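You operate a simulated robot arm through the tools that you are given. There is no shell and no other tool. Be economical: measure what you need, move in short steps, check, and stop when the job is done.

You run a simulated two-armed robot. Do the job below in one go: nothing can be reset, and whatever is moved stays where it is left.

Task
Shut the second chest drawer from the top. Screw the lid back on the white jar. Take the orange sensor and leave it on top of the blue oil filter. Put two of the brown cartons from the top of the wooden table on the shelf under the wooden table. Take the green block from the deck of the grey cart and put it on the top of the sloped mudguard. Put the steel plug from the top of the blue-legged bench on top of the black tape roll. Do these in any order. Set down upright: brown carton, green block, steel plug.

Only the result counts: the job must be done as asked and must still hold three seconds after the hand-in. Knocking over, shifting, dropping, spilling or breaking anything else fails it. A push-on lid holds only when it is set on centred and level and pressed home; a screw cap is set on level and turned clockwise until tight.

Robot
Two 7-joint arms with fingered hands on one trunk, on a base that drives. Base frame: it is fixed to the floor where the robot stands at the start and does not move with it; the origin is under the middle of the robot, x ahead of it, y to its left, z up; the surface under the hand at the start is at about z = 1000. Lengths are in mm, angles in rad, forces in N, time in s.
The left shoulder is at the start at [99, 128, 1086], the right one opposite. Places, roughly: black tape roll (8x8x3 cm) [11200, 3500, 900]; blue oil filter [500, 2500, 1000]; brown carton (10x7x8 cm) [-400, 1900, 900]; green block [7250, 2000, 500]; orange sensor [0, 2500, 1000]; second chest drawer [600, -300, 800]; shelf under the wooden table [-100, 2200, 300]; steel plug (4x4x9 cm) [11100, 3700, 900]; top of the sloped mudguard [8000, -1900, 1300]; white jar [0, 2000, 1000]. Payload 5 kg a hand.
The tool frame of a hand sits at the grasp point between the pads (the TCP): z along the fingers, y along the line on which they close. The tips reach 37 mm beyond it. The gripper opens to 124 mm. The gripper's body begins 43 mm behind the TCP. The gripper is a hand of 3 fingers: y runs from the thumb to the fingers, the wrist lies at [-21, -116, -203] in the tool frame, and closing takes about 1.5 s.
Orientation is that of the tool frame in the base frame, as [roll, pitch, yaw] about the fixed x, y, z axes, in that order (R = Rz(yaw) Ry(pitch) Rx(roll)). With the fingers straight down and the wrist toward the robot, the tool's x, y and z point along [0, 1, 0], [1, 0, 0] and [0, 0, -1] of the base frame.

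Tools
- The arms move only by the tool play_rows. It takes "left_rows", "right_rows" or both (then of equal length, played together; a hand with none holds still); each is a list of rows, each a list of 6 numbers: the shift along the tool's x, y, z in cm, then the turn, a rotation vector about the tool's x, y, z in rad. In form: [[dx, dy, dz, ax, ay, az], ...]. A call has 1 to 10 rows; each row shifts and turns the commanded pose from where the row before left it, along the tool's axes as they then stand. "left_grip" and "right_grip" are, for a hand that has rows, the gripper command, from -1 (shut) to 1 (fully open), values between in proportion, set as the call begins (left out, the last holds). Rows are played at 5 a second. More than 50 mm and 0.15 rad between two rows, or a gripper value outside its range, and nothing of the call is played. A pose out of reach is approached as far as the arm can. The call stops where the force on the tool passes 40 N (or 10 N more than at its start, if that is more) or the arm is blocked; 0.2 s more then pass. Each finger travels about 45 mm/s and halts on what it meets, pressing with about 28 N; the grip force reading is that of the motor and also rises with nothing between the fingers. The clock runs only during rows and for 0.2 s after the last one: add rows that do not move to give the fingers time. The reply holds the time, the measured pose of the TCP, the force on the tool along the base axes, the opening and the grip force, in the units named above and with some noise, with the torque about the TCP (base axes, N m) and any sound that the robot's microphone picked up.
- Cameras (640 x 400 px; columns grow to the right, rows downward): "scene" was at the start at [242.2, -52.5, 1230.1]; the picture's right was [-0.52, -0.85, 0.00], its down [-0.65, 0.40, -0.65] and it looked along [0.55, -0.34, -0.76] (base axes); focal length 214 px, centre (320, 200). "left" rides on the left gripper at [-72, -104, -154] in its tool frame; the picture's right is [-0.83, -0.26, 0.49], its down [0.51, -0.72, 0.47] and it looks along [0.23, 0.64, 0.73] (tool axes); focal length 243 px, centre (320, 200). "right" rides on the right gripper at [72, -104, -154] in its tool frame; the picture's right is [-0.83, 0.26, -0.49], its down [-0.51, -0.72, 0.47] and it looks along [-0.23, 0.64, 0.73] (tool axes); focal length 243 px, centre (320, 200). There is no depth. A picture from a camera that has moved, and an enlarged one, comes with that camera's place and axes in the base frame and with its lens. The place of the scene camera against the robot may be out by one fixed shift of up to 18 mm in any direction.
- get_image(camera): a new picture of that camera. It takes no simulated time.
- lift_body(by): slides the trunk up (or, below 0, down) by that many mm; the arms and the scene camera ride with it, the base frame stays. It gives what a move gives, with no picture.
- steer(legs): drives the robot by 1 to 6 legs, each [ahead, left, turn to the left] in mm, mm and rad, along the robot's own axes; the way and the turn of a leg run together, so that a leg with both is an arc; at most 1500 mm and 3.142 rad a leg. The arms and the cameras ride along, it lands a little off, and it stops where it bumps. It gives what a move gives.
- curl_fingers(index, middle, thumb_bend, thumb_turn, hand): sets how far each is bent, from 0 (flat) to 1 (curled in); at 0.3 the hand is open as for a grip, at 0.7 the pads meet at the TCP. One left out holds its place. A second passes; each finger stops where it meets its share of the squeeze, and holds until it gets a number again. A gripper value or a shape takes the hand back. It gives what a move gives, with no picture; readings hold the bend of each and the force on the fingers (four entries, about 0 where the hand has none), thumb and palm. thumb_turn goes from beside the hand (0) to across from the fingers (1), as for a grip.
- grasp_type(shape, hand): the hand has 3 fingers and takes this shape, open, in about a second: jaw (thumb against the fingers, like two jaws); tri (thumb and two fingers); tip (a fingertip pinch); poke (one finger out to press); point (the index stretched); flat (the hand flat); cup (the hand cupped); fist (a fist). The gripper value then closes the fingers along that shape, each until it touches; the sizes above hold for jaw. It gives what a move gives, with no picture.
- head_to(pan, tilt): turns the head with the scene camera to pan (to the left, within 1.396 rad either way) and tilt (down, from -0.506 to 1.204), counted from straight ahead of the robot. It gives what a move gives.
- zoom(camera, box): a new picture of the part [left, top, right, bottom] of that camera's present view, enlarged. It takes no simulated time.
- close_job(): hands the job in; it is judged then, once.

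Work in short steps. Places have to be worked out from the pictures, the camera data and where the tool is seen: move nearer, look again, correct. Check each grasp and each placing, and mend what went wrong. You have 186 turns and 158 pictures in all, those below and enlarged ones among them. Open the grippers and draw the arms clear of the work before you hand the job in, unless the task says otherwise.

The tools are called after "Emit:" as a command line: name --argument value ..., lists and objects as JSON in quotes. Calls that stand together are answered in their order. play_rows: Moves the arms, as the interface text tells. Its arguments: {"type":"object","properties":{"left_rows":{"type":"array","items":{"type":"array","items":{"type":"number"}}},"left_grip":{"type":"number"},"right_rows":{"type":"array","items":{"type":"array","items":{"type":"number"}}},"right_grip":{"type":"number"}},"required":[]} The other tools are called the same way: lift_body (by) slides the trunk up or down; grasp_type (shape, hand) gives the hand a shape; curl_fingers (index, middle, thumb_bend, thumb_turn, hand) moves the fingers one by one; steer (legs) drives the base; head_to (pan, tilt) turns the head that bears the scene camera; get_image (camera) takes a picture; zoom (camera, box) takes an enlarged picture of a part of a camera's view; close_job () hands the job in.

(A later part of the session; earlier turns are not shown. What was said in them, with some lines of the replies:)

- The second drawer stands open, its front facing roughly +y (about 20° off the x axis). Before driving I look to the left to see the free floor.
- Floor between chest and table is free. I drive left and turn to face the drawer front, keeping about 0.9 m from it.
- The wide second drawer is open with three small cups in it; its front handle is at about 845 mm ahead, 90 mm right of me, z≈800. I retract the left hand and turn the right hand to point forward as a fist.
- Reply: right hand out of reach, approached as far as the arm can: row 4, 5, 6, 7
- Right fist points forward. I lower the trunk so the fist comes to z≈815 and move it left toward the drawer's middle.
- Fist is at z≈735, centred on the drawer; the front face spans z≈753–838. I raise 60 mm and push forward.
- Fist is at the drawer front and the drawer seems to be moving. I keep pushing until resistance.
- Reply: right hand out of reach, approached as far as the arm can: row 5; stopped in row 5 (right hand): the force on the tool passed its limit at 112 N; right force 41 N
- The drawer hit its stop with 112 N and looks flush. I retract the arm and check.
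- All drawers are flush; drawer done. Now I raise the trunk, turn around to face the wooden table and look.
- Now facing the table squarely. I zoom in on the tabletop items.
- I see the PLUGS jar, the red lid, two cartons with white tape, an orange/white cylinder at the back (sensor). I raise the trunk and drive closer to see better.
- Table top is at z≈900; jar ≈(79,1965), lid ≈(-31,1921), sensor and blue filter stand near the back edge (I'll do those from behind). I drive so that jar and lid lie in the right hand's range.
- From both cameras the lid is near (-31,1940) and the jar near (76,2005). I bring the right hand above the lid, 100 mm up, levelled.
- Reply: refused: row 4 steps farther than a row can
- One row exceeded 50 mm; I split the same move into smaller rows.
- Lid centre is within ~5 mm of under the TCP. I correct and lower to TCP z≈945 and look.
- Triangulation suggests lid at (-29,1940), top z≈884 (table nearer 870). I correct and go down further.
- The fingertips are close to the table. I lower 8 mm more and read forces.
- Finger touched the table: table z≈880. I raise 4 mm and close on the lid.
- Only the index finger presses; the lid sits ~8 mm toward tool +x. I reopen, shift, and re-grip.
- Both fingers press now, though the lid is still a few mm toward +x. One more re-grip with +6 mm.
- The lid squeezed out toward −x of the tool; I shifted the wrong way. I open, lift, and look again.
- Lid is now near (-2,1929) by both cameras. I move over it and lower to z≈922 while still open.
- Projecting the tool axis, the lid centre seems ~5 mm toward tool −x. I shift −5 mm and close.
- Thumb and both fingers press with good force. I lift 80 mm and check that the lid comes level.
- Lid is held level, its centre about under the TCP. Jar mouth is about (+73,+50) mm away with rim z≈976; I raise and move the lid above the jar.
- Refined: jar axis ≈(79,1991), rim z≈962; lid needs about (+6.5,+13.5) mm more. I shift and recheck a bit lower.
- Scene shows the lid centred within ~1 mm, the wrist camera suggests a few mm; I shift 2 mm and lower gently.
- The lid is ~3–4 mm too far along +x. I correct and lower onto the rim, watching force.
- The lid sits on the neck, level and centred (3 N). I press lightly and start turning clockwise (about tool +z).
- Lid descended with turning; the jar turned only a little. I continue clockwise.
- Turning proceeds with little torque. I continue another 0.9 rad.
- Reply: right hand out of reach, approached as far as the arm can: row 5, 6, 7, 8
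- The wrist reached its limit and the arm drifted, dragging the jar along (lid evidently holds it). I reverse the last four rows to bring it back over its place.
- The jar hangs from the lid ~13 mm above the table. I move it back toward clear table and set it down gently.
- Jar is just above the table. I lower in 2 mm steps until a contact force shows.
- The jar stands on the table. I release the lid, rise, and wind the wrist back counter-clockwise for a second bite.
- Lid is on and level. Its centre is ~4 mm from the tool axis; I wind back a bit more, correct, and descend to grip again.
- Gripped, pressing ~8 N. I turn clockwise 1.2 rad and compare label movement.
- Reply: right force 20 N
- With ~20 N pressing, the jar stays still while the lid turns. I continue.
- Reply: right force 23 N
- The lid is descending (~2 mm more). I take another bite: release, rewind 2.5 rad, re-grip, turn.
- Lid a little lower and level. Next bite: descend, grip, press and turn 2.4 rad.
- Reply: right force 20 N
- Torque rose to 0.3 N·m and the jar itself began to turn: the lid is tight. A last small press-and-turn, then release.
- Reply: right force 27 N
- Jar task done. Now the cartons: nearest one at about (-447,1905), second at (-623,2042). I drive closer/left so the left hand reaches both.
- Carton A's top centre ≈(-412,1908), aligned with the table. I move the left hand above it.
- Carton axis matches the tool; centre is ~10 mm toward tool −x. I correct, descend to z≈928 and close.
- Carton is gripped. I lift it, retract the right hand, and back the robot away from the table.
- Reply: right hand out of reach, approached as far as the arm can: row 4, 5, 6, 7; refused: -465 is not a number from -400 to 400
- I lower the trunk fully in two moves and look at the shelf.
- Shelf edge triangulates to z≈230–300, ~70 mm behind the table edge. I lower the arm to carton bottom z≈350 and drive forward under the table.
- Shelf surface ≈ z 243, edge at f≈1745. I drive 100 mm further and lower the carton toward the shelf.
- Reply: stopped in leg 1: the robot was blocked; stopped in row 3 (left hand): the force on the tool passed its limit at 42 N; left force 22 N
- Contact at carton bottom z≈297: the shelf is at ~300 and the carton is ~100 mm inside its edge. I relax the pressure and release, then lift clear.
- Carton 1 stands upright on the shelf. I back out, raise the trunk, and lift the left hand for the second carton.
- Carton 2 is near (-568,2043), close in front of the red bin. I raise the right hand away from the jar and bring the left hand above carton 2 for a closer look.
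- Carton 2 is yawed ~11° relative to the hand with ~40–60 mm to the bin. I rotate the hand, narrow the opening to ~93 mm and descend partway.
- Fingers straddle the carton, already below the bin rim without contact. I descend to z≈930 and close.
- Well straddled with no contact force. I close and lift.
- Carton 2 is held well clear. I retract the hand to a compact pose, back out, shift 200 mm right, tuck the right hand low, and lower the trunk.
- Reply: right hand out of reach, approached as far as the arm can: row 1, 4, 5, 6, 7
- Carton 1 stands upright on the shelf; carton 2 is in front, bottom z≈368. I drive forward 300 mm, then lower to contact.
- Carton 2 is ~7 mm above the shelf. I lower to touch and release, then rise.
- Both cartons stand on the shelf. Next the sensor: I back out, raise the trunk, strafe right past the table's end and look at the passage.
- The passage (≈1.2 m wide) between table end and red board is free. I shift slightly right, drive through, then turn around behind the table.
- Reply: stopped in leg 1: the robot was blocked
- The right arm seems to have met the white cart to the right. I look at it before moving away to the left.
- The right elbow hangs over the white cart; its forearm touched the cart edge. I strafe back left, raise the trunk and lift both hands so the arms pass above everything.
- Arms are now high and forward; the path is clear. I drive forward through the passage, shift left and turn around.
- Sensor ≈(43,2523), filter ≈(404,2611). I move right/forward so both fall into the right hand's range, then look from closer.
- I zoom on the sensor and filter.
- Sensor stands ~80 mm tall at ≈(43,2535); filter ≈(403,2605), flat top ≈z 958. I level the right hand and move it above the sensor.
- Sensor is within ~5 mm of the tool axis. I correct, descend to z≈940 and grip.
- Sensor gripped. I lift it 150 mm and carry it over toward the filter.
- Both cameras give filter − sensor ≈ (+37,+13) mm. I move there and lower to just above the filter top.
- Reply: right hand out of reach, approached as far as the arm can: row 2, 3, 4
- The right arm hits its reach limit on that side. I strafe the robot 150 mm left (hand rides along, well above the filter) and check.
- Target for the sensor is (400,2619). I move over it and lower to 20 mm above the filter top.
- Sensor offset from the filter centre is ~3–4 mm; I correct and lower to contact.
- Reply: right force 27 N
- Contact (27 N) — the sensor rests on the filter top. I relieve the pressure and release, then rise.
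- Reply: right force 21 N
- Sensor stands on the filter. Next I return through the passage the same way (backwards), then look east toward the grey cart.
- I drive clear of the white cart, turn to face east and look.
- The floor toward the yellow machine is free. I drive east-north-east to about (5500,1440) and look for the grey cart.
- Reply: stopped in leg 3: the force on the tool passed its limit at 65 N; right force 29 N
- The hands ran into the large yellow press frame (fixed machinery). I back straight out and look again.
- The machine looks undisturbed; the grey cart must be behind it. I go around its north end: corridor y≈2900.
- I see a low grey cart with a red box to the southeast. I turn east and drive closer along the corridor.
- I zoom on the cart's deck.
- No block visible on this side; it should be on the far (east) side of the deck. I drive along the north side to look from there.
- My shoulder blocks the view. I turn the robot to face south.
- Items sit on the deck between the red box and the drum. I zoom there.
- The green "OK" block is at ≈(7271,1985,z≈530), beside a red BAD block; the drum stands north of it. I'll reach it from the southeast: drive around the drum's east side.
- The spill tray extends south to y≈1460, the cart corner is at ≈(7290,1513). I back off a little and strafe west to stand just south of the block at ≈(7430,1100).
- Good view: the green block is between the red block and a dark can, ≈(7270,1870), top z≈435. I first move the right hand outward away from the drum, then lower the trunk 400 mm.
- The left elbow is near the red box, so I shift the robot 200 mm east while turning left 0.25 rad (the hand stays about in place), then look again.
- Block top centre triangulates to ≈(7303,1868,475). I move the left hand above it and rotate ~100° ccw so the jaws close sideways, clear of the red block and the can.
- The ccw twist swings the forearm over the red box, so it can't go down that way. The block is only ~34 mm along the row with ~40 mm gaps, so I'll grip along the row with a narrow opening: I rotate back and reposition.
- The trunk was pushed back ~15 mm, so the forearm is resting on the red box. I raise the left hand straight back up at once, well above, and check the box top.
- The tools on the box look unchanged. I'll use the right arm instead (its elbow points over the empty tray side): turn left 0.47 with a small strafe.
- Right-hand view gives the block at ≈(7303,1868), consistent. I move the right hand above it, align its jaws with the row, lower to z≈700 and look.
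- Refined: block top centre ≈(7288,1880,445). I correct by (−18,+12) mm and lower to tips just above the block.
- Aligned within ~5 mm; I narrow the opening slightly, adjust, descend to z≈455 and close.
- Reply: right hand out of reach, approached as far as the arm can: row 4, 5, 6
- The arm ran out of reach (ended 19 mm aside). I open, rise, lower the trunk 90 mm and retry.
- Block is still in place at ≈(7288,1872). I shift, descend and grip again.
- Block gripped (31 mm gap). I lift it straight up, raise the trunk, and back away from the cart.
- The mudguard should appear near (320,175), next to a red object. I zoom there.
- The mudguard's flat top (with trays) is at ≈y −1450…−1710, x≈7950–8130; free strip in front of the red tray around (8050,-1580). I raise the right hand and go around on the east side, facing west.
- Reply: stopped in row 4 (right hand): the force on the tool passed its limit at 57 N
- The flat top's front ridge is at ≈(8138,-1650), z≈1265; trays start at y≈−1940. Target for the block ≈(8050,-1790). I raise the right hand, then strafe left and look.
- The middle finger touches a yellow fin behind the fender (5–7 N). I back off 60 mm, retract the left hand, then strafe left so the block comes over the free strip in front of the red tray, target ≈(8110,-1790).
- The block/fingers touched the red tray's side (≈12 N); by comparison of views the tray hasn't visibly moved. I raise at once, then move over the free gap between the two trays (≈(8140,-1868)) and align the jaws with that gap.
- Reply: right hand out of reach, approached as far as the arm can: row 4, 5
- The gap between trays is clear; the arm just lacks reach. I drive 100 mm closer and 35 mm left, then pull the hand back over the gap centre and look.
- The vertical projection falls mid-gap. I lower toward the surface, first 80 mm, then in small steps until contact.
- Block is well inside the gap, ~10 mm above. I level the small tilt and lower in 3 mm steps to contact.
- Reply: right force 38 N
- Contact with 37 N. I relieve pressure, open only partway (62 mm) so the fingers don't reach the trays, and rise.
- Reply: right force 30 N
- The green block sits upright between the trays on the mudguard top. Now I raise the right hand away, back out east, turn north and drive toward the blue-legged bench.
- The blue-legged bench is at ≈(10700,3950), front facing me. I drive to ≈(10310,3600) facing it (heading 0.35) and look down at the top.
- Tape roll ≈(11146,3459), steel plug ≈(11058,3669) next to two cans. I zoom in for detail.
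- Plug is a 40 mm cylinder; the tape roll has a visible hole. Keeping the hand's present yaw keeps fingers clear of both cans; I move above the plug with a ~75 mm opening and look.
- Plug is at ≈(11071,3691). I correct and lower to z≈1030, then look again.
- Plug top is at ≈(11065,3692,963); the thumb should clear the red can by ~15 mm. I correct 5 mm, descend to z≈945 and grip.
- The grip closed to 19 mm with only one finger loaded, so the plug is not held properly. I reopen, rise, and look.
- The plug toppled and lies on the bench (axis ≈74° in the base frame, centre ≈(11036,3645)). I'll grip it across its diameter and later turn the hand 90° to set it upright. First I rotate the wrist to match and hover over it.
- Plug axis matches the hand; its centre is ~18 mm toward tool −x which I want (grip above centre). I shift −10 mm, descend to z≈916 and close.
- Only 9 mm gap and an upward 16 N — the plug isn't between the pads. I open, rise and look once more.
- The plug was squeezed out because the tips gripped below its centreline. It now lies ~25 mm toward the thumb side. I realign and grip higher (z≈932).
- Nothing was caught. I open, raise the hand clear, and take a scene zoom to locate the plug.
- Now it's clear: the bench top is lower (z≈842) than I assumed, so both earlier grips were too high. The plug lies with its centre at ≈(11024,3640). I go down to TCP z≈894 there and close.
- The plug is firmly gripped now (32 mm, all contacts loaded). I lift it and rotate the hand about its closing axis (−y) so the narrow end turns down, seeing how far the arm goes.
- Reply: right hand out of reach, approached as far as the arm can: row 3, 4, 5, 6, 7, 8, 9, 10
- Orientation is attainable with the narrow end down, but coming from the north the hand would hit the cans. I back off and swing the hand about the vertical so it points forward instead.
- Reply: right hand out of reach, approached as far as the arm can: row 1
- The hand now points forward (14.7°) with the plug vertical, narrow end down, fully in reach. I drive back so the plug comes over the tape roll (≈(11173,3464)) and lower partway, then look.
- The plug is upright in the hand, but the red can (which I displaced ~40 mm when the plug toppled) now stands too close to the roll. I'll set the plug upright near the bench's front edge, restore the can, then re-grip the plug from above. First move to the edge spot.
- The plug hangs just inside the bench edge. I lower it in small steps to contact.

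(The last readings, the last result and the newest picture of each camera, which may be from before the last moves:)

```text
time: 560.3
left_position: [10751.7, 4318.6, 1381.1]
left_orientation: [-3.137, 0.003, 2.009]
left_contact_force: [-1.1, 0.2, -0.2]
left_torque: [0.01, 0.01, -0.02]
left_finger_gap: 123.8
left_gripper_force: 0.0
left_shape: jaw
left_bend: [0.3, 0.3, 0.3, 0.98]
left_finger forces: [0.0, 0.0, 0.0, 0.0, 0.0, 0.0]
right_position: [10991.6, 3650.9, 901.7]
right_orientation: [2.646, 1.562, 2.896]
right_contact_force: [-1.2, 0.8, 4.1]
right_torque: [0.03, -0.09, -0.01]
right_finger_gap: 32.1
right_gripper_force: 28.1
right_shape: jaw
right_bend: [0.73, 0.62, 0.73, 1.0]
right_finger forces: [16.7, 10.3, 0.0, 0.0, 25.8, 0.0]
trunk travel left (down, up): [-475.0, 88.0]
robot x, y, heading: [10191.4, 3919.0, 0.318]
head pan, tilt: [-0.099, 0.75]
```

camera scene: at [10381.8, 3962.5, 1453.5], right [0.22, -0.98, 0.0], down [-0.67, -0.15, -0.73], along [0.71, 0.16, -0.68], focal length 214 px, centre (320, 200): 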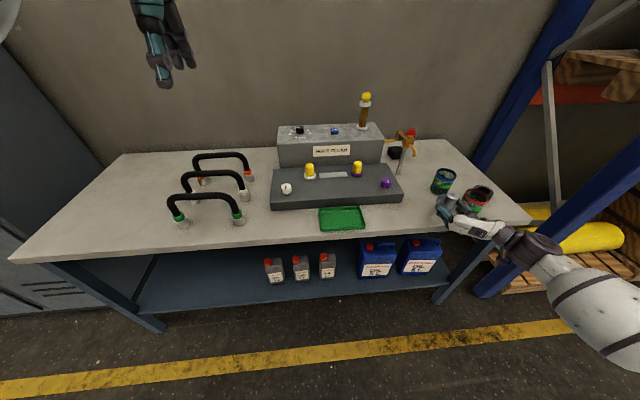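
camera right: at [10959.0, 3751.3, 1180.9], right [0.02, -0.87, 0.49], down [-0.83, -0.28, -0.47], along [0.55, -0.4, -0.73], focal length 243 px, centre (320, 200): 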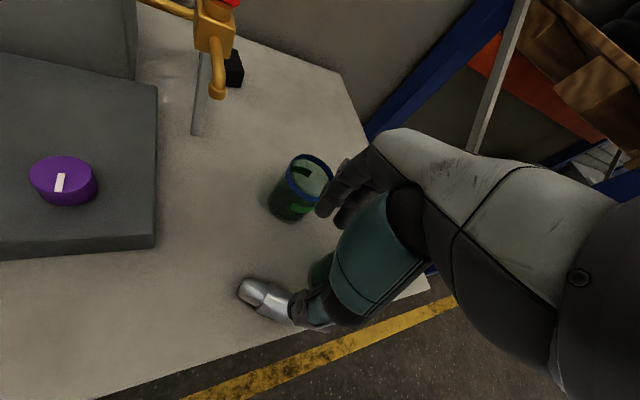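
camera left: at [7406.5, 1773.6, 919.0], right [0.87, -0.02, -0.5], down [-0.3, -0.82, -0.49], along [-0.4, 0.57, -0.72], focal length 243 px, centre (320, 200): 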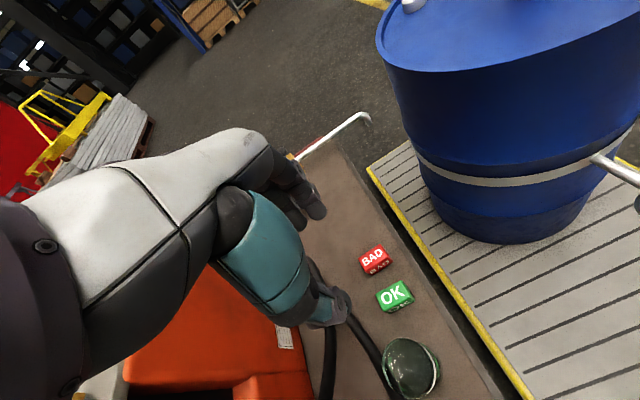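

Contact (≈7 N): the plug stands on the bench. I release and retract straight back.

Emit:
play_rows --right_rows '[[0.1, 0, 0, 0, 0, 0], [0, 0, 0, 0, 0, 0], [0, 0, 0, 0, 0, 0], [0, 0, 0, 0, 0, 0], [0, 0, 0, 0, 0, 0], [0, 0, 0, 0, 0, 0]]' --right_grip 0.5

Emit:
play_rows --right_rows '[[0, 0, -2, 0, 0, 0], [0, 0, -3, 0, 0, 0], [0, 0, -4, 0, 0, 0], [0, 0, -4, 0, 0, 0], [-4, 0, 0, 0, 0, 0], [-4, 0, 0, 0, 0, 0], [-4, 0, 0, 0, 0, 0], [-4, 0, 0, 0, 0, 0]]'

Emit:
zoom --camera "scene" --box '[390, 140, 530, 245]'

```text
time: 561.7
left_position: [10751.3, 4317.1, 1382.2]
left_orientation: [-3.139, 0.003, 2.009]
left_contact_force: [0.0, 1.0, -0.6]
left_torque: [0.01, 0.02, -0.01]
left_finger_gap: 123.9
left_gripper_force: 0.1
left_shape: jaw
left_bend: [0.3, 0.3, 0.3, 0.98]
left_finger forces: [0.0, 0.0, 0.0, 0.0, 0.1, 0.0]
right_position: [10991.9, 3650.8, 899.9]
right_orientation: [2.76, 1.562, 3.008]
right_contact_force: [-0.6, -0.7, -0.2]
right_torque: [0.0, 0.02, -0.02]
right_finger_gap: 92.7
right_gripper_force: 0.1
right_shape: jaw
right_bend: [0.27, 0.36, 0.55, 0.99]
right_finger forces: [0.0, 0.0, 0.0, 0.1, 0.0, 0.1]
trunk travel left (down, up): [-475.0, 88.0]
robot x, y, heading: [10191.6, 3921.9, 0.322]
head pan, tilt: [-0.099, 0.75]
```

```text
time: 563.5
left_position: [10752.9, 4317.5, 1379.2]
left_orientation: [-3.138, 0.004, 2.009]
left_contact_force: [0.5, -0.5, 0.6]
left_torque: [-0.01, 0.01, 0.02]
left_finger_gap: 123.7
left_gripper_force: 0.1
left_shape: jaw
left_bend: [0.3, 0.3, 0.3, 0.98]
left_finger forces: [0.0, 0.0, 0.1, 0.0, 0.0, 0.1]
right_position: [10866.5, 3618.7, 1061.6]
right_orientation: [2.674, 1.561, 2.922]
right_contact_force: [0.2, -0.6, -0.5]
right_torque: [-0.03, 0.02, 0.0]
right_finger_gap: 92.6
right_gripper_force: 0.1
right_shape: jaw
right_bend: [0.27, 0.36, 0.55, 0.99]
right_finger forces: [0.0, 0.0, 0.1, 0.1, 0.1, 0.0]
trunk travel left (down, up): [-475.0, 88.0]
robot x, y, heading: [10191.5, 3919.5, 0.322]
head pan, tilt: [-0.099, 0.75]
```

```text
3.81 times, centred on (460, 192) of scene
camera zoom: at [10381.8, 3963.0, 1453.4], right [0.22, -0.98, 0.0], down [-0.67, -0.15, -0.73], along [0.71, 0.16, -0.68], focal length 817 px, centre (-213, 229)
```

zoom: 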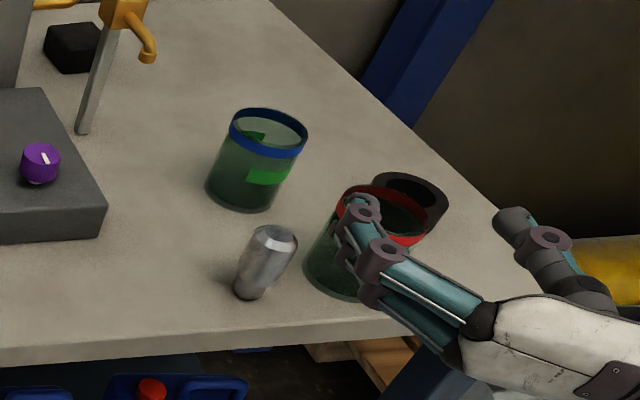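

The plug stands upright on the bench. Now I back off and bring the right hand back to fingers-down by reversing the known path, to restore the red can.

Emit:
steer --legs '[[-300, 0, 0]]'

Emit:
play_rows --right_rows '[[-3, 0, 0, 0.144, 0, 0], [-3, 0, 0, 0.144, 0, 0], [0, 0, 0, 0.144, 0, 0], [0, 0, 0, 0.144, 0, 0], [0, 0, 0, 0.144, 0, 0], [0, 0, 0, 0.144, 0, 0], [0, 0, 0, 0.144, 0, 0], [0, 0, 0, 0.144, 0, 0], [0, 0, 0, 0.144, 0, 0], [0, 0, 0, 0.144, 0, 0]]'

Emit:
play_rows --right_rows '[[0, 0, 0, 0.144, 0, 0], [0, 0, 0, 0.144, 0, 0], [0, 0, 0, 0.144, 0, 0], [0, 0, 0, 0.144, 0, 0], [0, 0, 0, 0.1, 0, 0], [0, 0, 0, 0, 0.15, 0], [0, 0, 0, 0, 0.15, 0], [0, 0, 0, 0, 0.15, 0], [0, 0, 0, 0, 0.15, 0], [0, 0, 0, 0, 0.15, 0]]'

Emit:
play_rows --right_rows '[[0, 0, 0, 0, 0.15, 0], [0, 0, 0, 0, 0.15, 0], [0, 0, 0, 0, 0.15, 0], [0, 0, 0, 0, 0.15, 0], [0, 0, 0, 0, 0.15, 0], [0, 0, 0, 0, 0.07, 0], [0, 0, 0, 0, 0, 0]]' --right_grip 1

```text
time: 565.6
left_position: [10467.0, 4220.6, 1380.0]
left_orientation: [-3.134, 0.002, 2.004]
left_contact_force: [0.5, 0.2, 0.2]
left_torque: [-0.02, 0.0, 0.01]
left_finger_gap: 123.9
left_gripper_force: 0.0
left_shape: jaw
left_bend: [0.3, 0.3, 0.3, 0.98]
left_finger forces: [0.1, 0.0, 0.0, 0.1, 0.1, 0.0]
right_position: [10578.1, 3521.6, 1060.5]
right_orientation: [2.845, 1.561, 3.09]
right_contact_force: [0.2, 0.3, -0.3]
right_torque: [-0.04, -0.03, 0.0]
right_finger_gap: 92.6
right_gripper_force: 0.2
right_shape: jaw
right_bend: [0.27, 0.36, 0.55, 0.99]
right_finger forces: [0.0, 0.0, 0.1, 0.0, 0.1, 0.0]
trunk travel left (down, up): [-475.0, 88.0]
robot x, y, heading: [9903.9, 3827.4, 0.317]
head pan, tilt: [-0.099, 0.75]
```

```text
time: 567.8
left_position: [10467.0, 4221.8, 1379.8]
left_orientation: [-3.136, 0.003, 2.004]
left_contact_force: [-0.1, -0.6, -0.4]
left_torque: [-0.04, -0.01, -0.01]
left_finger_gap: 123.9
left_gripper_force: 0.1
left_shape: jaw
left_bend: [0.3, 0.3, 0.3, 0.98]
left_finger forces: [0.0, 0.0, 0.1, 0.0, 0.0, 0.0]
right_position: [10577.5, 3522.2, 1120.2]
right_orientation: [-2.139, 1.557, 2.948]
right_contact_force: [0.1, 0.0, -0.4]
right_torque: [-0.02, 0.0, 0.0]
right_finger_gap: 92.8
right_gripper_force: 0.2
right_shape: jaw
right_bend: [0.27, 0.36, 0.55, 0.99]
right_finger forces: [0.0, 0.1, 0.0, 0.0, 0.0, 0.1]
trunk travel left (down, up): [-475.0, 88.0]
robot x, y, heading: [9902.9, 3821.2, 0.319]
head pan, tilt: [-0.099, 0.75]
```

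```text
time: 570.0
left_position: [10464.4, 4220.0, 1381.0]
left_orientation: [-3.137, 0.004, 2.004]
left_contact_force: [0.3, -0.3, -0.3]
left_torque: [-0.04, 0.01, 0.01]
left_finger_gap: 124.1
left_gripper_force: 0.1
left_shape: jaw
left_bend: [0.3, 0.3, 0.3, 0.98]
left_finger forces: [0.1, 0.0, 0.0, 0.0, 0.0, 0.1]
right_position: [10575.5, 3521.7, 1120.8]
right_orientation: [-3.123, 0.823, 1.285]
right_contact_force: [0.3, -0.3, 0.1]
right_torque: [-0.01, 0.0, 0.0]
right_finger_gap: 92.7
right_gripper_force: 0.0
right_shape: jaw
right_bend: [0.27, 0.36, 0.55, 0.99]
right_finger forces: [0.0, 0.0, 0.2, 0.1, 0.0, 0.0]
trunk travel left (down, up): [-475.0, 88.0]
robot x, y, heading: [9901.9, 3824.8, 0.311]
head pan, tilt: [-0.099, 0.75]
```

```text
time: 571.6
left_position: [10464.7, 4220.4, 1381.7]
left_orientation: [-3.137, 0.001, 2.004]
left_contact_force: [-0.4, 0.2, -1.5]
left_torque: [-0.03, -0.03, 0.01]
left_finger_gap: 123.7
left_gripper_force: 0.0
left_shape: jaw
left_bend: [0.3, 0.3, 0.3, 0.98]
left_finger forces: [0.0, 0.0, 0.0, 0.1, 0.1, 0.0]
right_position: [10576.6, 3521.4, 1120.7]
right_orientation: [-3.134, 0.001, 1.269]
right_contact_force: [0.6, 1.2, -0.8]
right_torque: [0.06, -0.02, 0.0]
right_finger_gap: 123.4
right_gripper_force: 0.0
right_shape: jaw
right_bend: [0.3, 0.3, 0.3, 0.98]
right_finger forces: [0.0, 0.0, 0.0, 0.1, 0.0, 0.0]
trunk travel left (down, up): [-475.0, 88.0]
robot x, y, heading: [9902.1, 3826.0, 0.312]
head pan, tilt: [-0.099, 0.75]
```

Hand is fingers-down again. I drive so that it comes above the red can (≈(11062,3562)).

Emit:
steer --legs '[[0, -109, 0], [475, 0, 0]]'

```text
time: 575.6
left_position: [10946.0, 4257.3, 1380.8]
left_orientation: [-3.138, 0.001, 2.002]
left_contact_force: [0.4, -0.1, -0.2]
left_torque: [0.02, -0.05, 0.03]
left_finger_gap: 123.7
left_gripper_force: 0.1
left_shape: jaw
left_bend: [0.3, 0.3, 0.3, 0.98]
left_finger forces: [0.1, 0.0, 0.0, 0.0, 0.0, 0.0]
right_position: [11056.0, 3558.3, 1121.7]
right_orientation: [-3.134, 0.002, 1.267]
right_contact_force: [-0.6, -0.1, -0.2]
right_torque: [-0.02, 0.0, 0.0]
right_finger_gap: 123.5
right_gripper_force: 0.1
right_shape: jaw
right_bend: [0.3, 0.3, 0.3, 0.98]
right_finger forces: [0.1, 0.0, 0.0, 0.0, 0.0, 0.0]
trunk travel left (down, up): [-475.0, 88.0]
robot x, y, heading: [10383.0, 3863.7, 0.31]
head pan, tilt: [-0.099, 0.75]
```

I take one wrist view here to locate can, plug and roll together.

Emit:
get_image --camera "right"

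```text
1 pictures are left
camera right: at [10979.8, 3659.4, 1275.4], right [0.01, -0.87, 0.49], down [-0.84, -0.27, -0.46], along [0.54, -0.41, -0.74], focal length 243 px, centre (320, 200)
```

right: 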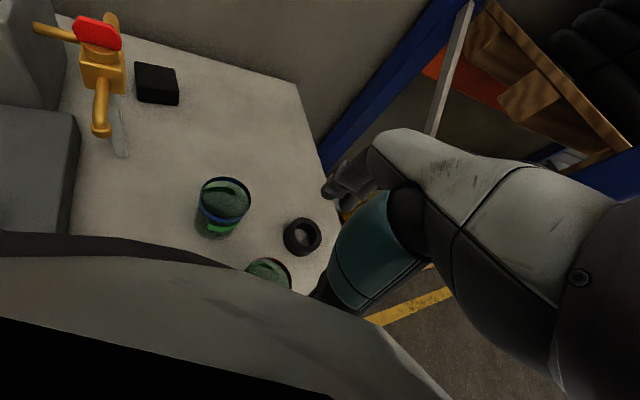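

The roll is confirmed at (11174,3476); red can at ≈(11066,3558), original ≈(11064,3599). I grip the can, lift it 6 mm, move it +41 mm in y, and set it down.

Emit:
play_rows --right_rows '[[0.3, 0.95, 0, 0, 0, 0], [0, 0, 4, 0, 0, 0], [0, 0, 4, 0, 0, 0], [0, 0, 4, 0, 0, 0], [0, 0, 4, 0, 0, 0], [0, 0, 3.5, 0, 0, 0], [0, 0, 0, 0, 0, 0]]'

Emit:
play_rows --right_rows '[[0, 0, 0, 0, 0, 0], [0, 0, 0, 0, 0, 0], [0, 0, 0, 0, 0, 0], [0, 0, 0, 0, 0, 0], [0, 0, 0, 0, 0, 0]]' --right_grip -1

```text
time: 577.2
left_position: [10948.3, 4256.7, 1381.0]
left_orientation: [-3.136, 0.002, 2.002]
left_contact_force: [-0.3, 0.1, -0.2]
left_torque: [0.0, -0.03, 0.0]
left_finger_gap: 123.9
left_gripper_force: 0.0
left_shape: jaw
left_bend: [0.3, 0.3, 0.3, 0.98]
left_finger forces: [0.0, 0.0, 0.1, 0.0, 0.0, 0.0]
right_position: [11066.6, 3559.1, 927.2]
right_orientation: [-3.132, 0.002, 1.266]
right_contact_force: [-0.2, -0.7, -0.2]
right_torque: [-0.03, 0.0, 0.01]
right_finger_gap: 123.7
right_gripper_force: 0.1
right_shape: jaw
right_bend: [0.3, 0.3, 0.3, 0.98]
right_finger forces: [0.0, 0.1, 0.0, 0.0, 0.0, 0.0]
trunk travel left (down, up): [-475.0, 88.0]
robot x, y, heading: [10382.9, 3866.5, 0.313]
head pan, tilt: [-0.099, 0.75]
```

```text
time: 578.4
left_position: [10946.8, 4258.8, 1381.3]
left_orientation: [-3.136, 0.002, 2.002]
left_contact_force: [-0.5, -0.4, 0.5]
left_torque: [0.0, 0.0, 0.0]
left_finger_gap: 123.9
left_gripper_force: 0.1
left_shape: jaw
left_bend: [0.3, 0.3, 0.3, 0.98]
left_finger forces: [0.1, 0.0, 0.0, 0.0, 0.0, 0.1]
right_position: [11066.1, 3559.7, 927.6]
right_orientation: [-3.132, 0.005, 1.267]
right_contact_force: [0.3, -0.4, -0.1]
right_torque: [-0.02, 0.0, -0.02]
right_finger_gap: 61.7
right_gripper_force: 28.1
right_shape: jaw
right_bend: [0.74, 0.44, 0.69, 1.0]
right_finger forces: [16.4, 9.0, 0.0, 0.0, 25.1, 0.0]
trunk travel left (down, up): [-475.0, 88.0]
robot x, y, heading: [10382.3, 3866.8, 0.311]
head pan, tilt: [-0.099, 0.75]
```

Can gripped. I lift 6 mm, move it back, set it down, release and rise.

Emit:
play_rows --right_rows '[[0, 0, -0.6, 0, 0, 0], [1.25, -0.47, 0, 0, 0, 0], [1.25, -0.47, 0, 0, 0, 0], [1.25, -0.46, 0, 0, 0, 0], [0, 0, 0, 0, 0, 0], [0, 0, 0.3, 0, 0, 0], [0, 0, 0.3, 0, 0, 0], [0, 0, 0, 0, 0, 0]]'

Emit:
play_rows --right_rows '[[0, 0, 0, 0, 0, 0], [0, 0, 0, 0, 0, 0], [0, 0, 0, 0, 0, 0], [0, 0, 0, 0, 0, 0], [0, 0, 0, 0, 0, 0], [0, 0, -3, 0, 0, 0], [0, 0, -4, 0, 0, 0], [0, 0, -4, 0, 0, 0], [0, 0, -4, 0, 0, 0], [0, 0, -3, 0, 0, 0]]' --right_grip 0.9

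```text
time: 580.2
left_position: [10947.0, 4259.1, 1382.1]
left_orientation: [-3.14, 0.0, 2.001]
left_contact_force: [1.0, -0.2, 1.0]
left_torque: [0.03, 0.01, 0.03]
left_finger_gap: 123.7
left_gripper_force: 0.0
left_shape: jaw
left_bend: [0.3, 0.3, 0.3, 0.98]
left_finger forces: [0.0, 0.1, 0.0, 0.0, 0.1, 0.1]
right_position: [11064.9, 3598.3, 925.7]
right_orientation: [-3.135, 0.001, 1.266]
right_contact_force: [-0.6, -0.9, 3.8]
right_torque: [-0.01, 0.0, 0.01]
right_finger_gap: 61.7
right_gripper_force: 28.3
right_shape: jaw
right_bend: [0.74, 0.44, 0.69, 1.0]
right_finger forces: [16.6, 9.2, 0.0, 0.1, 25.6, 0.0]
trunk travel left (down, up): [-475.0, 88.0]
robot x, y, heading: [10382.4, 3861.5, 0.311]
head pan, tilt: [-0.099, 0.75]
```

```text
time: 582.4
left_position: [10947.7, 4260.1, 1380.8]
left_orientation: [-3.137, 0.004, 2.003]
left_contact_force: [-0.4, -0.3, 0.7]
left_torque: [0.0, -0.04, -0.01]
left_finger_gap: 123.7
left_gripper_force: 0.0
left_shape: jaw
left_bend: [0.3, 0.3, 0.3, 0.98]
left_finger forces: [0.0, 0.0, 0.1, 0.0, 0.0, 0.0]
right_position: [11065.8, 3599.4, 1104.0]
right_orientation: [-3.133, 0.002, 1.267]
right_contact_force: [-0.4, 0.0, -0.2]
right_torque: [-0.02, -0.01, -0.02]
right_finger_gap: 117.5
right_gripper_force: 0.1
right_shape: jaw
right_bend: [0.31, 0.31, 0.31, 0.98]
right_finger forces: [0.0, 0.0, 0.0, 0.1, 0.0, 0.0]
trunk travel left (down, up): [-475.0, 88.0]
robot x, y, heading: [10382.7, 3867.4, 0.311]
head pan, tilt: [-0.099, 0.75]
```

Red can is back in place. Now I reposition the robot and bring the hand over the plug (known at ≈(11021,3658)) with the yaw that keeps clear of the cans.

Emit:
steer --legs '[[-217, 0, 0], [0, -244, 0]]'

Emit:
play_rows --right_rows '[[4.5, -0.3, 0, 0, 0, 0], [4.5, -0.3, 0, 0, 0, 0], [4.5, -0.3, 0, 0, 0, 0], [4.5, -0.3, 0, 0, 0, 0], [4.5, -0.3, 0, 0, 0, 0], [4.5, -0.3, 0, 0, 0, 0], [4.5, -0.3, 0, 0, 0, 0], [4.5, -0.3, 0, 0, 0, 0], [0, 0, 0, 0, 0, -0.14], [0, 0, 0, 0, 0, -0.14]]' --right_grip 0.4

Emit:
play_rows --right_rows '[[0, 0, 0, 0, 0, -0.14], [0, 0, 0, 0, 0, -0.14], [0, 0, 0, 0, 0, -0.14], [0, 0, 0, 0, 0, -0.14], [0, 0, 0, 0, 0, -0.12], [0, 0, 0, 0, 0, 0]]'

```text
time: 586.4
left_position: [10818.8, 3961.7, 1381.2]
left_orientation: [-3.137, 0.003, 2.002]
left_contact_force: [-0.4, -0.4, -0.2]
left_torque: [0.01, -0.02, -0.03]
left_finger_gap: 124.0
left_gripper_force: 0.1
left_shape: jaw
left_bend: [0.3, 0.3, 0.3, 0.98]
left_finger forces: [0.0, 0.1, 0.0, 0.1, 0.0, 0.0]
right_position: [10936.1, 3301.1, 1104.4]
right_orientation: [-3.132, 0.004, 1.268]
right_contact_force: [-0.5, -0.4, -0.9]
right_torque: [-0.03, 0.0, 0.0]
right_finger_gap: 117.5
right_gripper_force: 0.1
right_shape: jaw
right_bend: [0.31, 0.31, 0.31, 0.98]
right_finger forces: [0.1, 0.0, 0.0, 0.1, 0.0, 0.0]
trunk travel left (down, up): [-475.0, 88.0]
robot x, y, heading: [10253.8, 3564.9, 0.309]
head pan, tilt: [-0.099, 0.75]
```

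```text
time: 588.6
left_position: [10818.8, 3960.6, 1381.5]
left_orientation: [-3.139, 0.002, 2.001]
left_contact_force: [-0.3, -0.9, 0.2]
left_torque: [-0.02, -0.01, -0.03]
left_finger_gap: 124.0
left_gripper_force: 0.0
left_shape: jaw
left_bend: [0.3, 0.3, 0.3, 0.98]
left_finger forces: [0.0, 0.0, 0.0, 0.0, 0.0, 0.1]
right_position: [11022.4, 3652.1, 1101.9]
right_orientation: [-3.134, 0.0, 1.548]
right_contact_force: [0.6, -0.3, -0.4]
right_torque: [0.01, 0.02, 0.0]
right_finger_gap: 87.0
right_gripper_force: 0.0
right_shape: jaw
right_bend: [0.27, 0.37, 0.58, 0.99]
right_finger forces: [0.0, 0.0, 0.0, 0.1, 0.0, 0.1]
trunk travel left (down, up): [-475.0, 88.0]
robot x, y, heading: [10255.4, 3569.0, 0.314]
head pan, tilt: [-0.099, 0.75]
```

```text
time: 590.0
left_position: [10817.4, 3959.8, 1381.4]
left_orientation: [-3.135, 0.005, 2.0]
left_contact_force: [0.3, 1.2, 0.4]
left_torque: [0.01, 0.0, 0.02]
left_finger_gap: 123.9
left_gripper_force: 0.0
left_shape: jaw
left_bend: [0.3, 0.3, 0.3, 0.98]
left_finger forces: [0.0, 0.0, 0.0, 0.0, 0.0, 0.0]
right_position: [11022.3, 3652.3, 1103.9]
right_orientation: [-3.135, -0.004, 2.23]
right_contact_force: [-0.2, -0.1, -1.0]
right_torque: [-0.04, 0.0, 0.0]
right_finger_gap: 87.4
right_gripper_force: 0.1
right_shape: jaw
right_bend: [0.27, 0.37, 0.58, 0.99]
right_finger forces: [0.0, 0.0, 0.0, 0.0, 0.0, 0.1]
trunk travel left (down, up): [-475.0, 88.0]
robot x, y, heading: [10251.9, 3567.6, 0.312]
head pan, tilt: [-0.099, 0.75]
```

I correct a few mm, descend to z≈915 around the standing plug and close.

Emit:
play_rows --right_rows '[[0.75, -0.15, 2, 0, 0, 0], [0, 0, 4, 0, 0, 0], [0, 0, 4, 0, 0, 0], [0, 0, 4, 0, 0, 0], [0, 0, 3, 0, 0, 0], [0, 0, 1.9, 0, 0, 0], [0, 0, 0, 0, 0, 0]]'

Emit:
play_rows --right_rows '[[0, 0, 0, 0, 0, 0], [0, 0, 0, 0, 0, 0], [0, 0, 0, 0, 0, 0], [0, 0, 0, 0, 0, 0], [0, 0, 0, 0, 0, 0], [0, 0, 0, 0, 0, 0]]' --right_grip -1

```text
time: 591.6
left_position: [10818.0, 3961.5, 1381.6]
left_orientation: [-3.135, 0.001, 2.003]
left_contact_force: [0.5, -0.3, 0.7]
left_torque: [-0.04, 0.0, 0.01]
left_finger_gap: 124.3
left_gripper_force: 0.0
left_shape: jaw
left_bend: [0.3, 0.3, 0.3, 0.98]
left_finger forces: [0.0, 0.1, 0.1, 0.0, 0.0, 0.0]
right_position: [11016.4, 3658.4, 916.1]
right_orientation: [-3.134, -0.004, 2.227]
right_contact_force: [0.1, -1.2, 0.1]
right_torque: [-0.02, -0.01, 0.02]
right_finger_gap: 86.9
right_gripper_force: 0.1
right_shape: jaw
right_bend: [0.27, 0.37, 0.58, 0.99]
right_finger forces: [0.0, 0.0, 0.0, 0.0, 0.0, 0.1]
trunk travel left (down, up): [-475.0, 88.0]
robot x, y, heading: [10251.7, 3563.4, 0.314]
head pan, tilt: [-0.099, 0.75]
```

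```text
time: 593.0
left_position: [10819.3, 3961.9, 1380.0]
left_orientation: [-3.137, 0.001, 2.002]
left_contact_force: [0.2, 0.3, -0.1]
left_torque: [-0.01, -0.02, 0.0]
left_finger_gap: 124.1
left_gripper_force: 0.1
left_shape: jaw
left_bend: [0.3, 0.3, 0.3, 0.98]
left_finger forces: [0.1, 0.0, 0.0, 0.1, 0.0, 0.1]
right_position: [11015.8, 3658.0, 916.3]
right_orientation: [-3.135, -0.005, 2.225]
right_contact_force: [-0.5, -0.2, -0.4]
right_torque: [0.01, 0.04, 0.0]
right_finger_gap: 28.8
right_gripper_force: 28.3
right_shape: jaw
right_bend: [0.73, 0.6, 0.74, 1.0]
right_finger forces: [15.0, 8.5, 0.0, 0.0, 24.9, 0.1]
trunk travel left (down, up): [-475.0, 88.0]
robot x, y, heading: [10254.1, 3566.6, 0.309]
head pan, tilt: [-0.099, 0.75]
```

Plug gripped upright (28.8 mm, all contacts). I lift it 150 mm and drive so that it arrives over the tape roll (11174,3476).

Emit:
play_rows --right_rows '[[0, 0, -2, 0, 0, 0], [0, 0, -4, 0, 0, 0], [0, 0, -4, 0, 0, 0], [0, 0, -4, 0, 0, 0], [0, 0, -2, 0, 0, 0]]'

Emit:
steer --legs '[[0, -222, 0], [94, 0, 0]]'

Emit:
play_rows --right_rows '[[0, 0, 0, 0, 0, 0]]'

```text
time: 594.2
left_position: [10818.3, 3961.0, 1381.1]
left_orientation: [-3.138, 0.001, 2.001]
left_contact_force: [0.4, -1.1, 0.1]
left_torque: [-0.03, 0.05, 0.0]
left_finger_gap: 123.8
left_gripper_force: 0.1
left_shape: jaw
left_bend: [0.3, 0.3, 0.3, 0.98]
left_finger forces: [0.1, 0.1, 0.0, 0.0, 0.0, 0.0]
right_position: [11016.1, 3654.9, 1074.6]
right_orientation: [-3.133, -0.005, 2.226]
right_contact_force: [-0.6, -0.1, -2.7]
right_torque: [0.02, -0.01, 0.03]
right_finger_gap: 28.7
right_gripper_force: 27.5
right_shape: jaw
right_bend: [0.73, 0.6, 0.74, 1.0]
right_finger forces: [15.3, 8.8, 0.0, 0.1, 24.6, 0.0]
trunk travel left (down, up): [-475.0, 88.0]
robot x, y, heading: [10253.8, 3565.9, 0.31]
head pan, tilt: [-0.099, 0.75]
```

```text
time: 597.5
left_position: [10970.1, 3782.1, 1383.3]
left_orientation: [-3.139, 0.001, 2.004]
left_contact_force: [-0.5, -0.7, 0.3]
left_torque: [0.01, -0.03, -0.01]
left_finger_gap: 124.0
left_gripper_force: 0.1
left_shape: jaw
left_bend: [0.3, 0.3, 0.3, 0.98]
left_finger forces: [0.0, 0.0, 0.1, 0.1, 0.0, 0.0]
right_position: [11169.4, 3478.2, 1076.2]
right_orientation: [-3.135, -0.005, 2.231]
right_contact_force: [0.0, -0.3, -2.6]
right_torque: [0.0, -0.01, 0.03]
right_finger_gap: 28.5
right_gripper_force: 27.7
right_shape: jaw
right_bend: [0.73, 0.6, 0.74, 1.0]
right_finger forces: [15.2, 8.9, 0.0, 0.0, 24.8, 0.0]
trunk travel left (down, up): [-475.0, 88.0]
robot x, y, heading: [10407.5, 3387.5, 0.316]
head pan, tilt: [-0.099, 0.75]
```

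```text
time: 597.9
left_position: [10969.2, 3780.9, 1383.4]
left_orientation: [-3.14, 0.003, 2.004]
left_contact_force: [-0.9, -0.5, 1.3]
left_torque: [0.02, -0.01, -0.01]
left_finger_gap: 123.7
left_gripper_force: 0.1
left_shape: jaw
left_bend: [0.3, 0.3, 0.3, 0.98]
left_finger forces: [0.0, 0.1, 0.0, 0.1, 0.0, 0.1]
right_position: [11169.9, 3478.0, 1076.9]
right_orientation: [-3.136, -0.003, 2.23]
right_contact_force: [0.3, 0.1, -2.2]
right_torque: [0.03, -0.03, 0.0]
right_finger_gap: 28.5
right_gripper_force: 28.1
right_shape: jaw
right_bend: [0.73, 0.6, 0.74, 1.0]
right_finger forces: [15.3, 8.8, 0.0, 0.1, 24.7, 0.0]
trunk travel left (down, up): [-475.0, 88.0]
robot x, y, heading: [10412.7, 3388.4, 0.314]
head pan, tilt: [-0.099, 0.75]
```

I correct 4 mm and lower to just above the roll, then in 3 mm steps, watching for contact near TCP z≈946.

Emit:
play_rows --right_rows '[[-0.4, 0.2, 2, 0, 0, 0], [0, 0, 4, 0, 0, 0], [0, 0, 4, 0, 0, 0], [0, 0, 1.5, 0, 0, 0], [0, 0, 0.5, 0, 0, 0], [0, 0, 0.4, 0, 0, 0], [0, 0, 0.3, 0, 0, 0], [0, 0, 0.3, 0, 0, 0], [0, 0, 0, 0, 0, 0]]'

```text
time: 599.9
left_position: [10974.0, 3782.9, 1380.8]
left_orientation: [-3.137, 0.001, 2.004]
left_contact_force: [0.6, -0.5, 0.1]
left_torque: [-0.01, 0.02, 0.03]
left_finger_gap: 123.9
left_gripper_force: 0.1
left_shape: jaw
left_bend: [0.3, 0.3, 0.3, 0.98]
left_finger forces: [0.1, 0.0, 0.0, 0.1, 0.0, 0.0]
right_position: [11174.1, 3476.2, 944.7]
right_orientation: [-3.135, -0.006, 2.232]
right_contact_force: [-0.2, 0.0, -2.8]
right_torque: [0.05, 0.02, 0.01]
right_finger_gap: 28.6
right_gripper_force: 27.8
right_shape: jaw
right_bend: [0.73, 0.6, 0.74, 1.0]
right_finger forces: [15.2, 9.0, 0.0, 0.0, 24.6, 0.0]
trunk travel left (down, up): [-475.0, 88.0]
robot x, y, heading: [10413.1, 3389.5, 0.311]
head pan, tilt: [-0.099, 0.75]
```

Still no contact at 944.7. I lower another 9 mm in 3 mm steps to tell a solid top from a hole.

Emit:
play_rows --right_rows '[[0, 0, 0.3, 0, 0, 0], [0, 0, 0.3, 0, 0, 0], [0, 0, 0.3, 0, 0, 0], [0, 0, 0, 0, 0, 0]]'

```text
time: 600.9
left_position: [10973.2, 3782.4, 1381.7]
left_orientation: [-3.139, 0.001, 2.003]
left_contact_force: [0.3, -0.6, 1.0]
left_torque: [0.01, 0.0, 0.01]
left_finger_gap: 123.9
left_gripper_force: 0.0
left_shape: jaw
left_bend: [0.3, 0.3, 0.3, 0.98]
left_finger forces: [0.1, 0.1, 0.0, 0.0, 0.1, 0.0]
right_position: [11174.5, 3474.9, 935.3]
right_orientation: [-3.134, -0.004, 2.23]
right_contact_force: [0.6, -0.2, -2.8]
right_torque: [0.03, 0.01, 0.01]
right_finger_gap: 28.8
right_gripper_force: 28.3
right_shape: jaw
right_bend: [0.73, 0.6, 0.74, 1.0]
right_finger forces: [15.3, 9.0, 0.0, 0.0, 24.6, 0.0]
trunk travel left (down, up): [-475.0, 88.0]
robot x, y, heading: [10409.0, 3385.9, 0.312]
head pan, tilt: [-0.099, 0.75]
```

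Emit:
play_rows --right_rows '[[0, 0, 0.3, 0, 0, 0], [0, 0, 0.3, 0, 0, 0], [0, 0, 0.3, 0, 0, 0], [0, 0, 0, 0, 0, 0]]'

Emit:
zoom --camera "right" --box '[200, 150, 420, 350]'

```text
time: 601.9
left_position: [10972.1, 3782.2, 1381.8]
left_orientation: [-3.138, 0.0, 2.003]
left_contact_force: [-0.9, 0.0, 0.2]
left_torque: [-0.02, -0.01, 0.0]
left_finger_gap: 123.9
left_gripper_force: 0.0
left_shape: jaw
left_bend: [0.3, 0.3, 0.3, 0.98]
left_finger forces: [0.0, 0.1, 0.0, 0.1, 0.0, 0.0]
right_position: [11173.4, 3477.3, 928.1]
right_orientation: [-3.136, -0.003, 2.23]
right_contact_force: [-0.8, -0.3, 3.7]
right_torque: [0.01, -0.01, 0.01]
right_finger_gap: 28.4
right_gripper_force: 27.8
right_shape: jaw
right_bend: [0.73, 0.6, 0.74, 1.0]
right_finger forces: [15.7, 9.4, 0.0, 0.0, 25.3, 0.0]
trunk travel left (down, up): [-475.0, 88.0]
robot x, y, heading: [10410.7, 3385.6, 0.318]
head pan, tilt: [-0.099, 0.75]
```

```text
2.00 times, centred on (310, 250) of right
camera zoom: at [11048.2, 3470.2, 1082.7], right [0.72, -0.5, 0.49], down [-0.26, -0.84, -0.47], along [0.64, 0.21, -0.74], focal length 485 px, centre (340, 100)
```

zoom: 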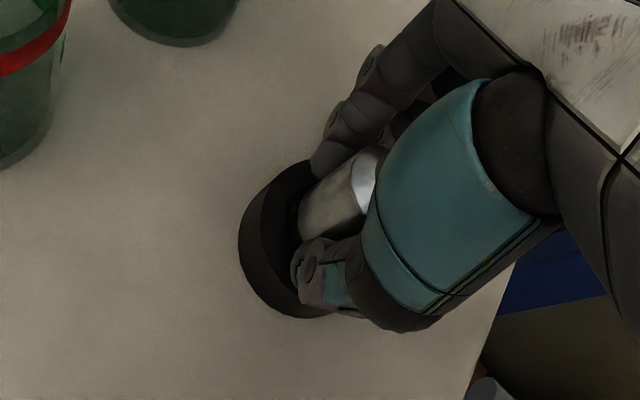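

Contact at TCP 928: the narrow end is in the roll's hole and the wider body rests on the roll (vertical force, no side load). I press 1–2 mm, relax, and release.

Emit:
play_rows --right_rows '[[0, 0, 0.2, 0, 0, 0], [0, 0, 0, 0, 0, 0], [0, 0, 0, 0, 0, 0]]'

```text
time: 602.7
left_position: [10971.1, 3782.9, 1382.4]
left_orientation: [-3.136, 0.004, 2.002]
left_contact_force: [0.3, 0.1, -0.8]
left_torque: [0.02, 0.0, 0.01]
left_finger_gap: 124.2
left_gripper_force: 0.1
left_shape: jaw
left_bend: [0.3, 0.3, 0.3, 0.98]
left_finger forces: [0.0, 0.1, 0.0, 0.1, 0.0, 0.1]
right_position: [11172.9, 3477.3, 927.3]
right_orientation: [-3.137, -0.007, 2.23]
right_contact_force: [3.4, 0.5, 15.5]
right_torque: [-0.01, -0.14, 0.02]
right_finger_gap: 29.1
right_gripper_force: 28.6
right_shape: jaw
right_bend: [0.73, 0.6, 0.74, 1.0]
right_finger forces: [17.1, 12.0, 0.1, 0.0, 26.7, 0.1]
trunk travel left (down, up): [-475.0, 88.0]
robot x, y, heading: [10406.3, 3386.1, 0.312]
head pan, tilt: [-0.099, 0.75]
```

The support is firm (15 N). I relax and release, then lift away vertically.

Emit:
play_rows --right_rows '[[0, 0, -0.25, 0, 0, 0], [0, 0, 0, 0, 0, 0]]'

Emit:
play_rows --right_rows '[[0, 0, 0, 0, 0, 0], [0, 0, 0, 0, 0, 0], [0, 0, 0, 0, 0, 0], [0, 0, 0, 0, 0, 0], [0, 0, 0, 0, 0, 0], [0, 0, -3, 0, 0, 0], [0, 0, -4, 0, 0, 0], [0, 0, -4, 0, 0, 0], [0, 0, -4, 0, 0, 0], [0, 0, -4, 0, 0, 0]]' --right_grip 0.5

Emit:
steer --legs '[[-400, 0, 0]]'

```text
time: 603.3
left_position: [10972.0, 3782.7, 1380.7]
left_orientation: [-3.138, 0.003, 2.005]
left_contact_force: [0.4, -0.6, -1.0]
left_torque: [0.0, 0.0, -0.02]
left_finger_gap: 124.1
left_gripper_force: 0.0
left_shape: jaw
left_bend: [0.3, 0.3, 0.3, 0.98]
left_finger forces: [0.0, 0.0, 0.0, 0.0, 0.0, 0.0]
right_position: [11173.9, 3476.7, 928.0]
right_orientation: [-3.134, -0.005, 2.23]
right_contact_force: [2.6, 1.9, 9.8]
right_torque: [0.04, -0.16, -0.03]
right_finger_gap: 29.4
right_gripper_force: 27.6
right_shape: jaw
right_bend: [0.73, 0.6, 0.74, 1.0]
right_finger forces: [17.1, 11.6, 0.0, 0.1, 26.1, 0.1]
trunk travel left (down, up): [-475.0, 88.0]
robot x, y, heading: [10410.8, 3386.0, 0.319]
head pan, tilt: [-0.099, 0.75]
```

```text
time: 605.5
left_position: [10971.6, 3783.2, 1381.0]
left_orientation: [-3.137, 0.003, 2.003]
left_contact_force: [-0.1, -0.1, -0.4]
left_torque: [0.03, -0.02, -0.01]
left_finger_gap: 124.1
left_gripper_force: 0.1
left_shape: jaw
left_bend: [0.3, 0.3, 0.3, 0.98]
left_finger forces: [0.1, 0.1, 0.0, 0.0, 0.0, 0.0]
right_position: [11176.1, 3477.1, 1117.9]
right_orientation: [-3.131, -0.006, 2.231]
right_contact_force: [0.0, 0.0, -0.1]
right_torque: [0.02, -0.03, 0.0]
right_finger_gap: 92.7
right_gripper_force: 0.1
right_shape: jaw
right_bend: [0.27, 0.36, 0.55, 0.99]
right_finger forces: [0.0, 0.0, 0.0, 0.1, 0.1, 0.0]
trunk travel left (down, up): [-475.0, 88.0]
robot x, y, heading: [10412.5, 3390.8, 0.312]
head pan, tilt: [-0.099, 0.75]
```

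```text
time: 608.0
left_position: [10593.6, 3657.2, 1380.1]
left_orientation: [-3.137, 0.0, 2.0]
left_contact_force: [0.2, -0.5, 0.0]
left_torque: [0.0, 0.01, 0.0]
left_finger_gap: 124.1
left_gripper_force: 0.1
left_shape: jaw
left_bend: [0.3, 0.3, 0.3, 0.98]
left_finger forces: [0.1, 0.0, 0.1, 0.1, 0.0, 0.1]
right_position: [10795.8, 3350.9, 1116.6]
right_orientation: [-3.133, -0.007, 2.225]
right_contact_force: [0.0, -0.6, -0.1]
right_torque: [0.03, -0.04, -0.01]
right_finger_gap: 92.7
right_gripper_force: 0.0
right_shape: jaw
right_bend: [0.27, 0.36, 0.55, 0.99]
right_finger forces: [0.0, 0.1, 0.0, 0.0, 0.0, 0.1]
trunk travel left (down, up): [-475.0, 88.0]
robot x, y, heading: [10028.6, 3263.0, 0.311]
head pan, tilt: [-0.099, 0.75]
```

The hands are open and the arms are clear of the work. No pictures are left, so I hand the job in.

Emit:
close_job

```text
The job is handed in.
```

I handed the job in with all six parts carried out, but I disturbed other things on the way and could not check the last placement by camera.

**Done and seen in place**
- The second drawer was pushed until it hit its stop.
- The jar lid was turned until the jar itself started to turn.
- The sensor stands on the oil filter.
- Two cartons stand on the shelf.
- The green block stands upright on the mudguard top, between the two trays.

**Steel plug, not seen after release**
- It fell over on my first grip, so I picked it up and stood it upright again.
- On the tape roll, its narrow end sits in the hole and the body carried about 15 N before I let go.

**Other things touched**
- A red-banded can on the bench was pushed about 40 mm. I put it back by estimate, without a check picture.
- The right arm bumped the white cart.
- Both hands ran into the yellow press frame, and the right hand struck something near the yellow column.
- The left forearm rested briefly on the red box.
- The block or fingers pressed against the red tray on the mudguard.
- From the pictures I saw no movement of the red tray, the press frame or the tools on the red box. I did not compare the white cart closely or look at the column again.
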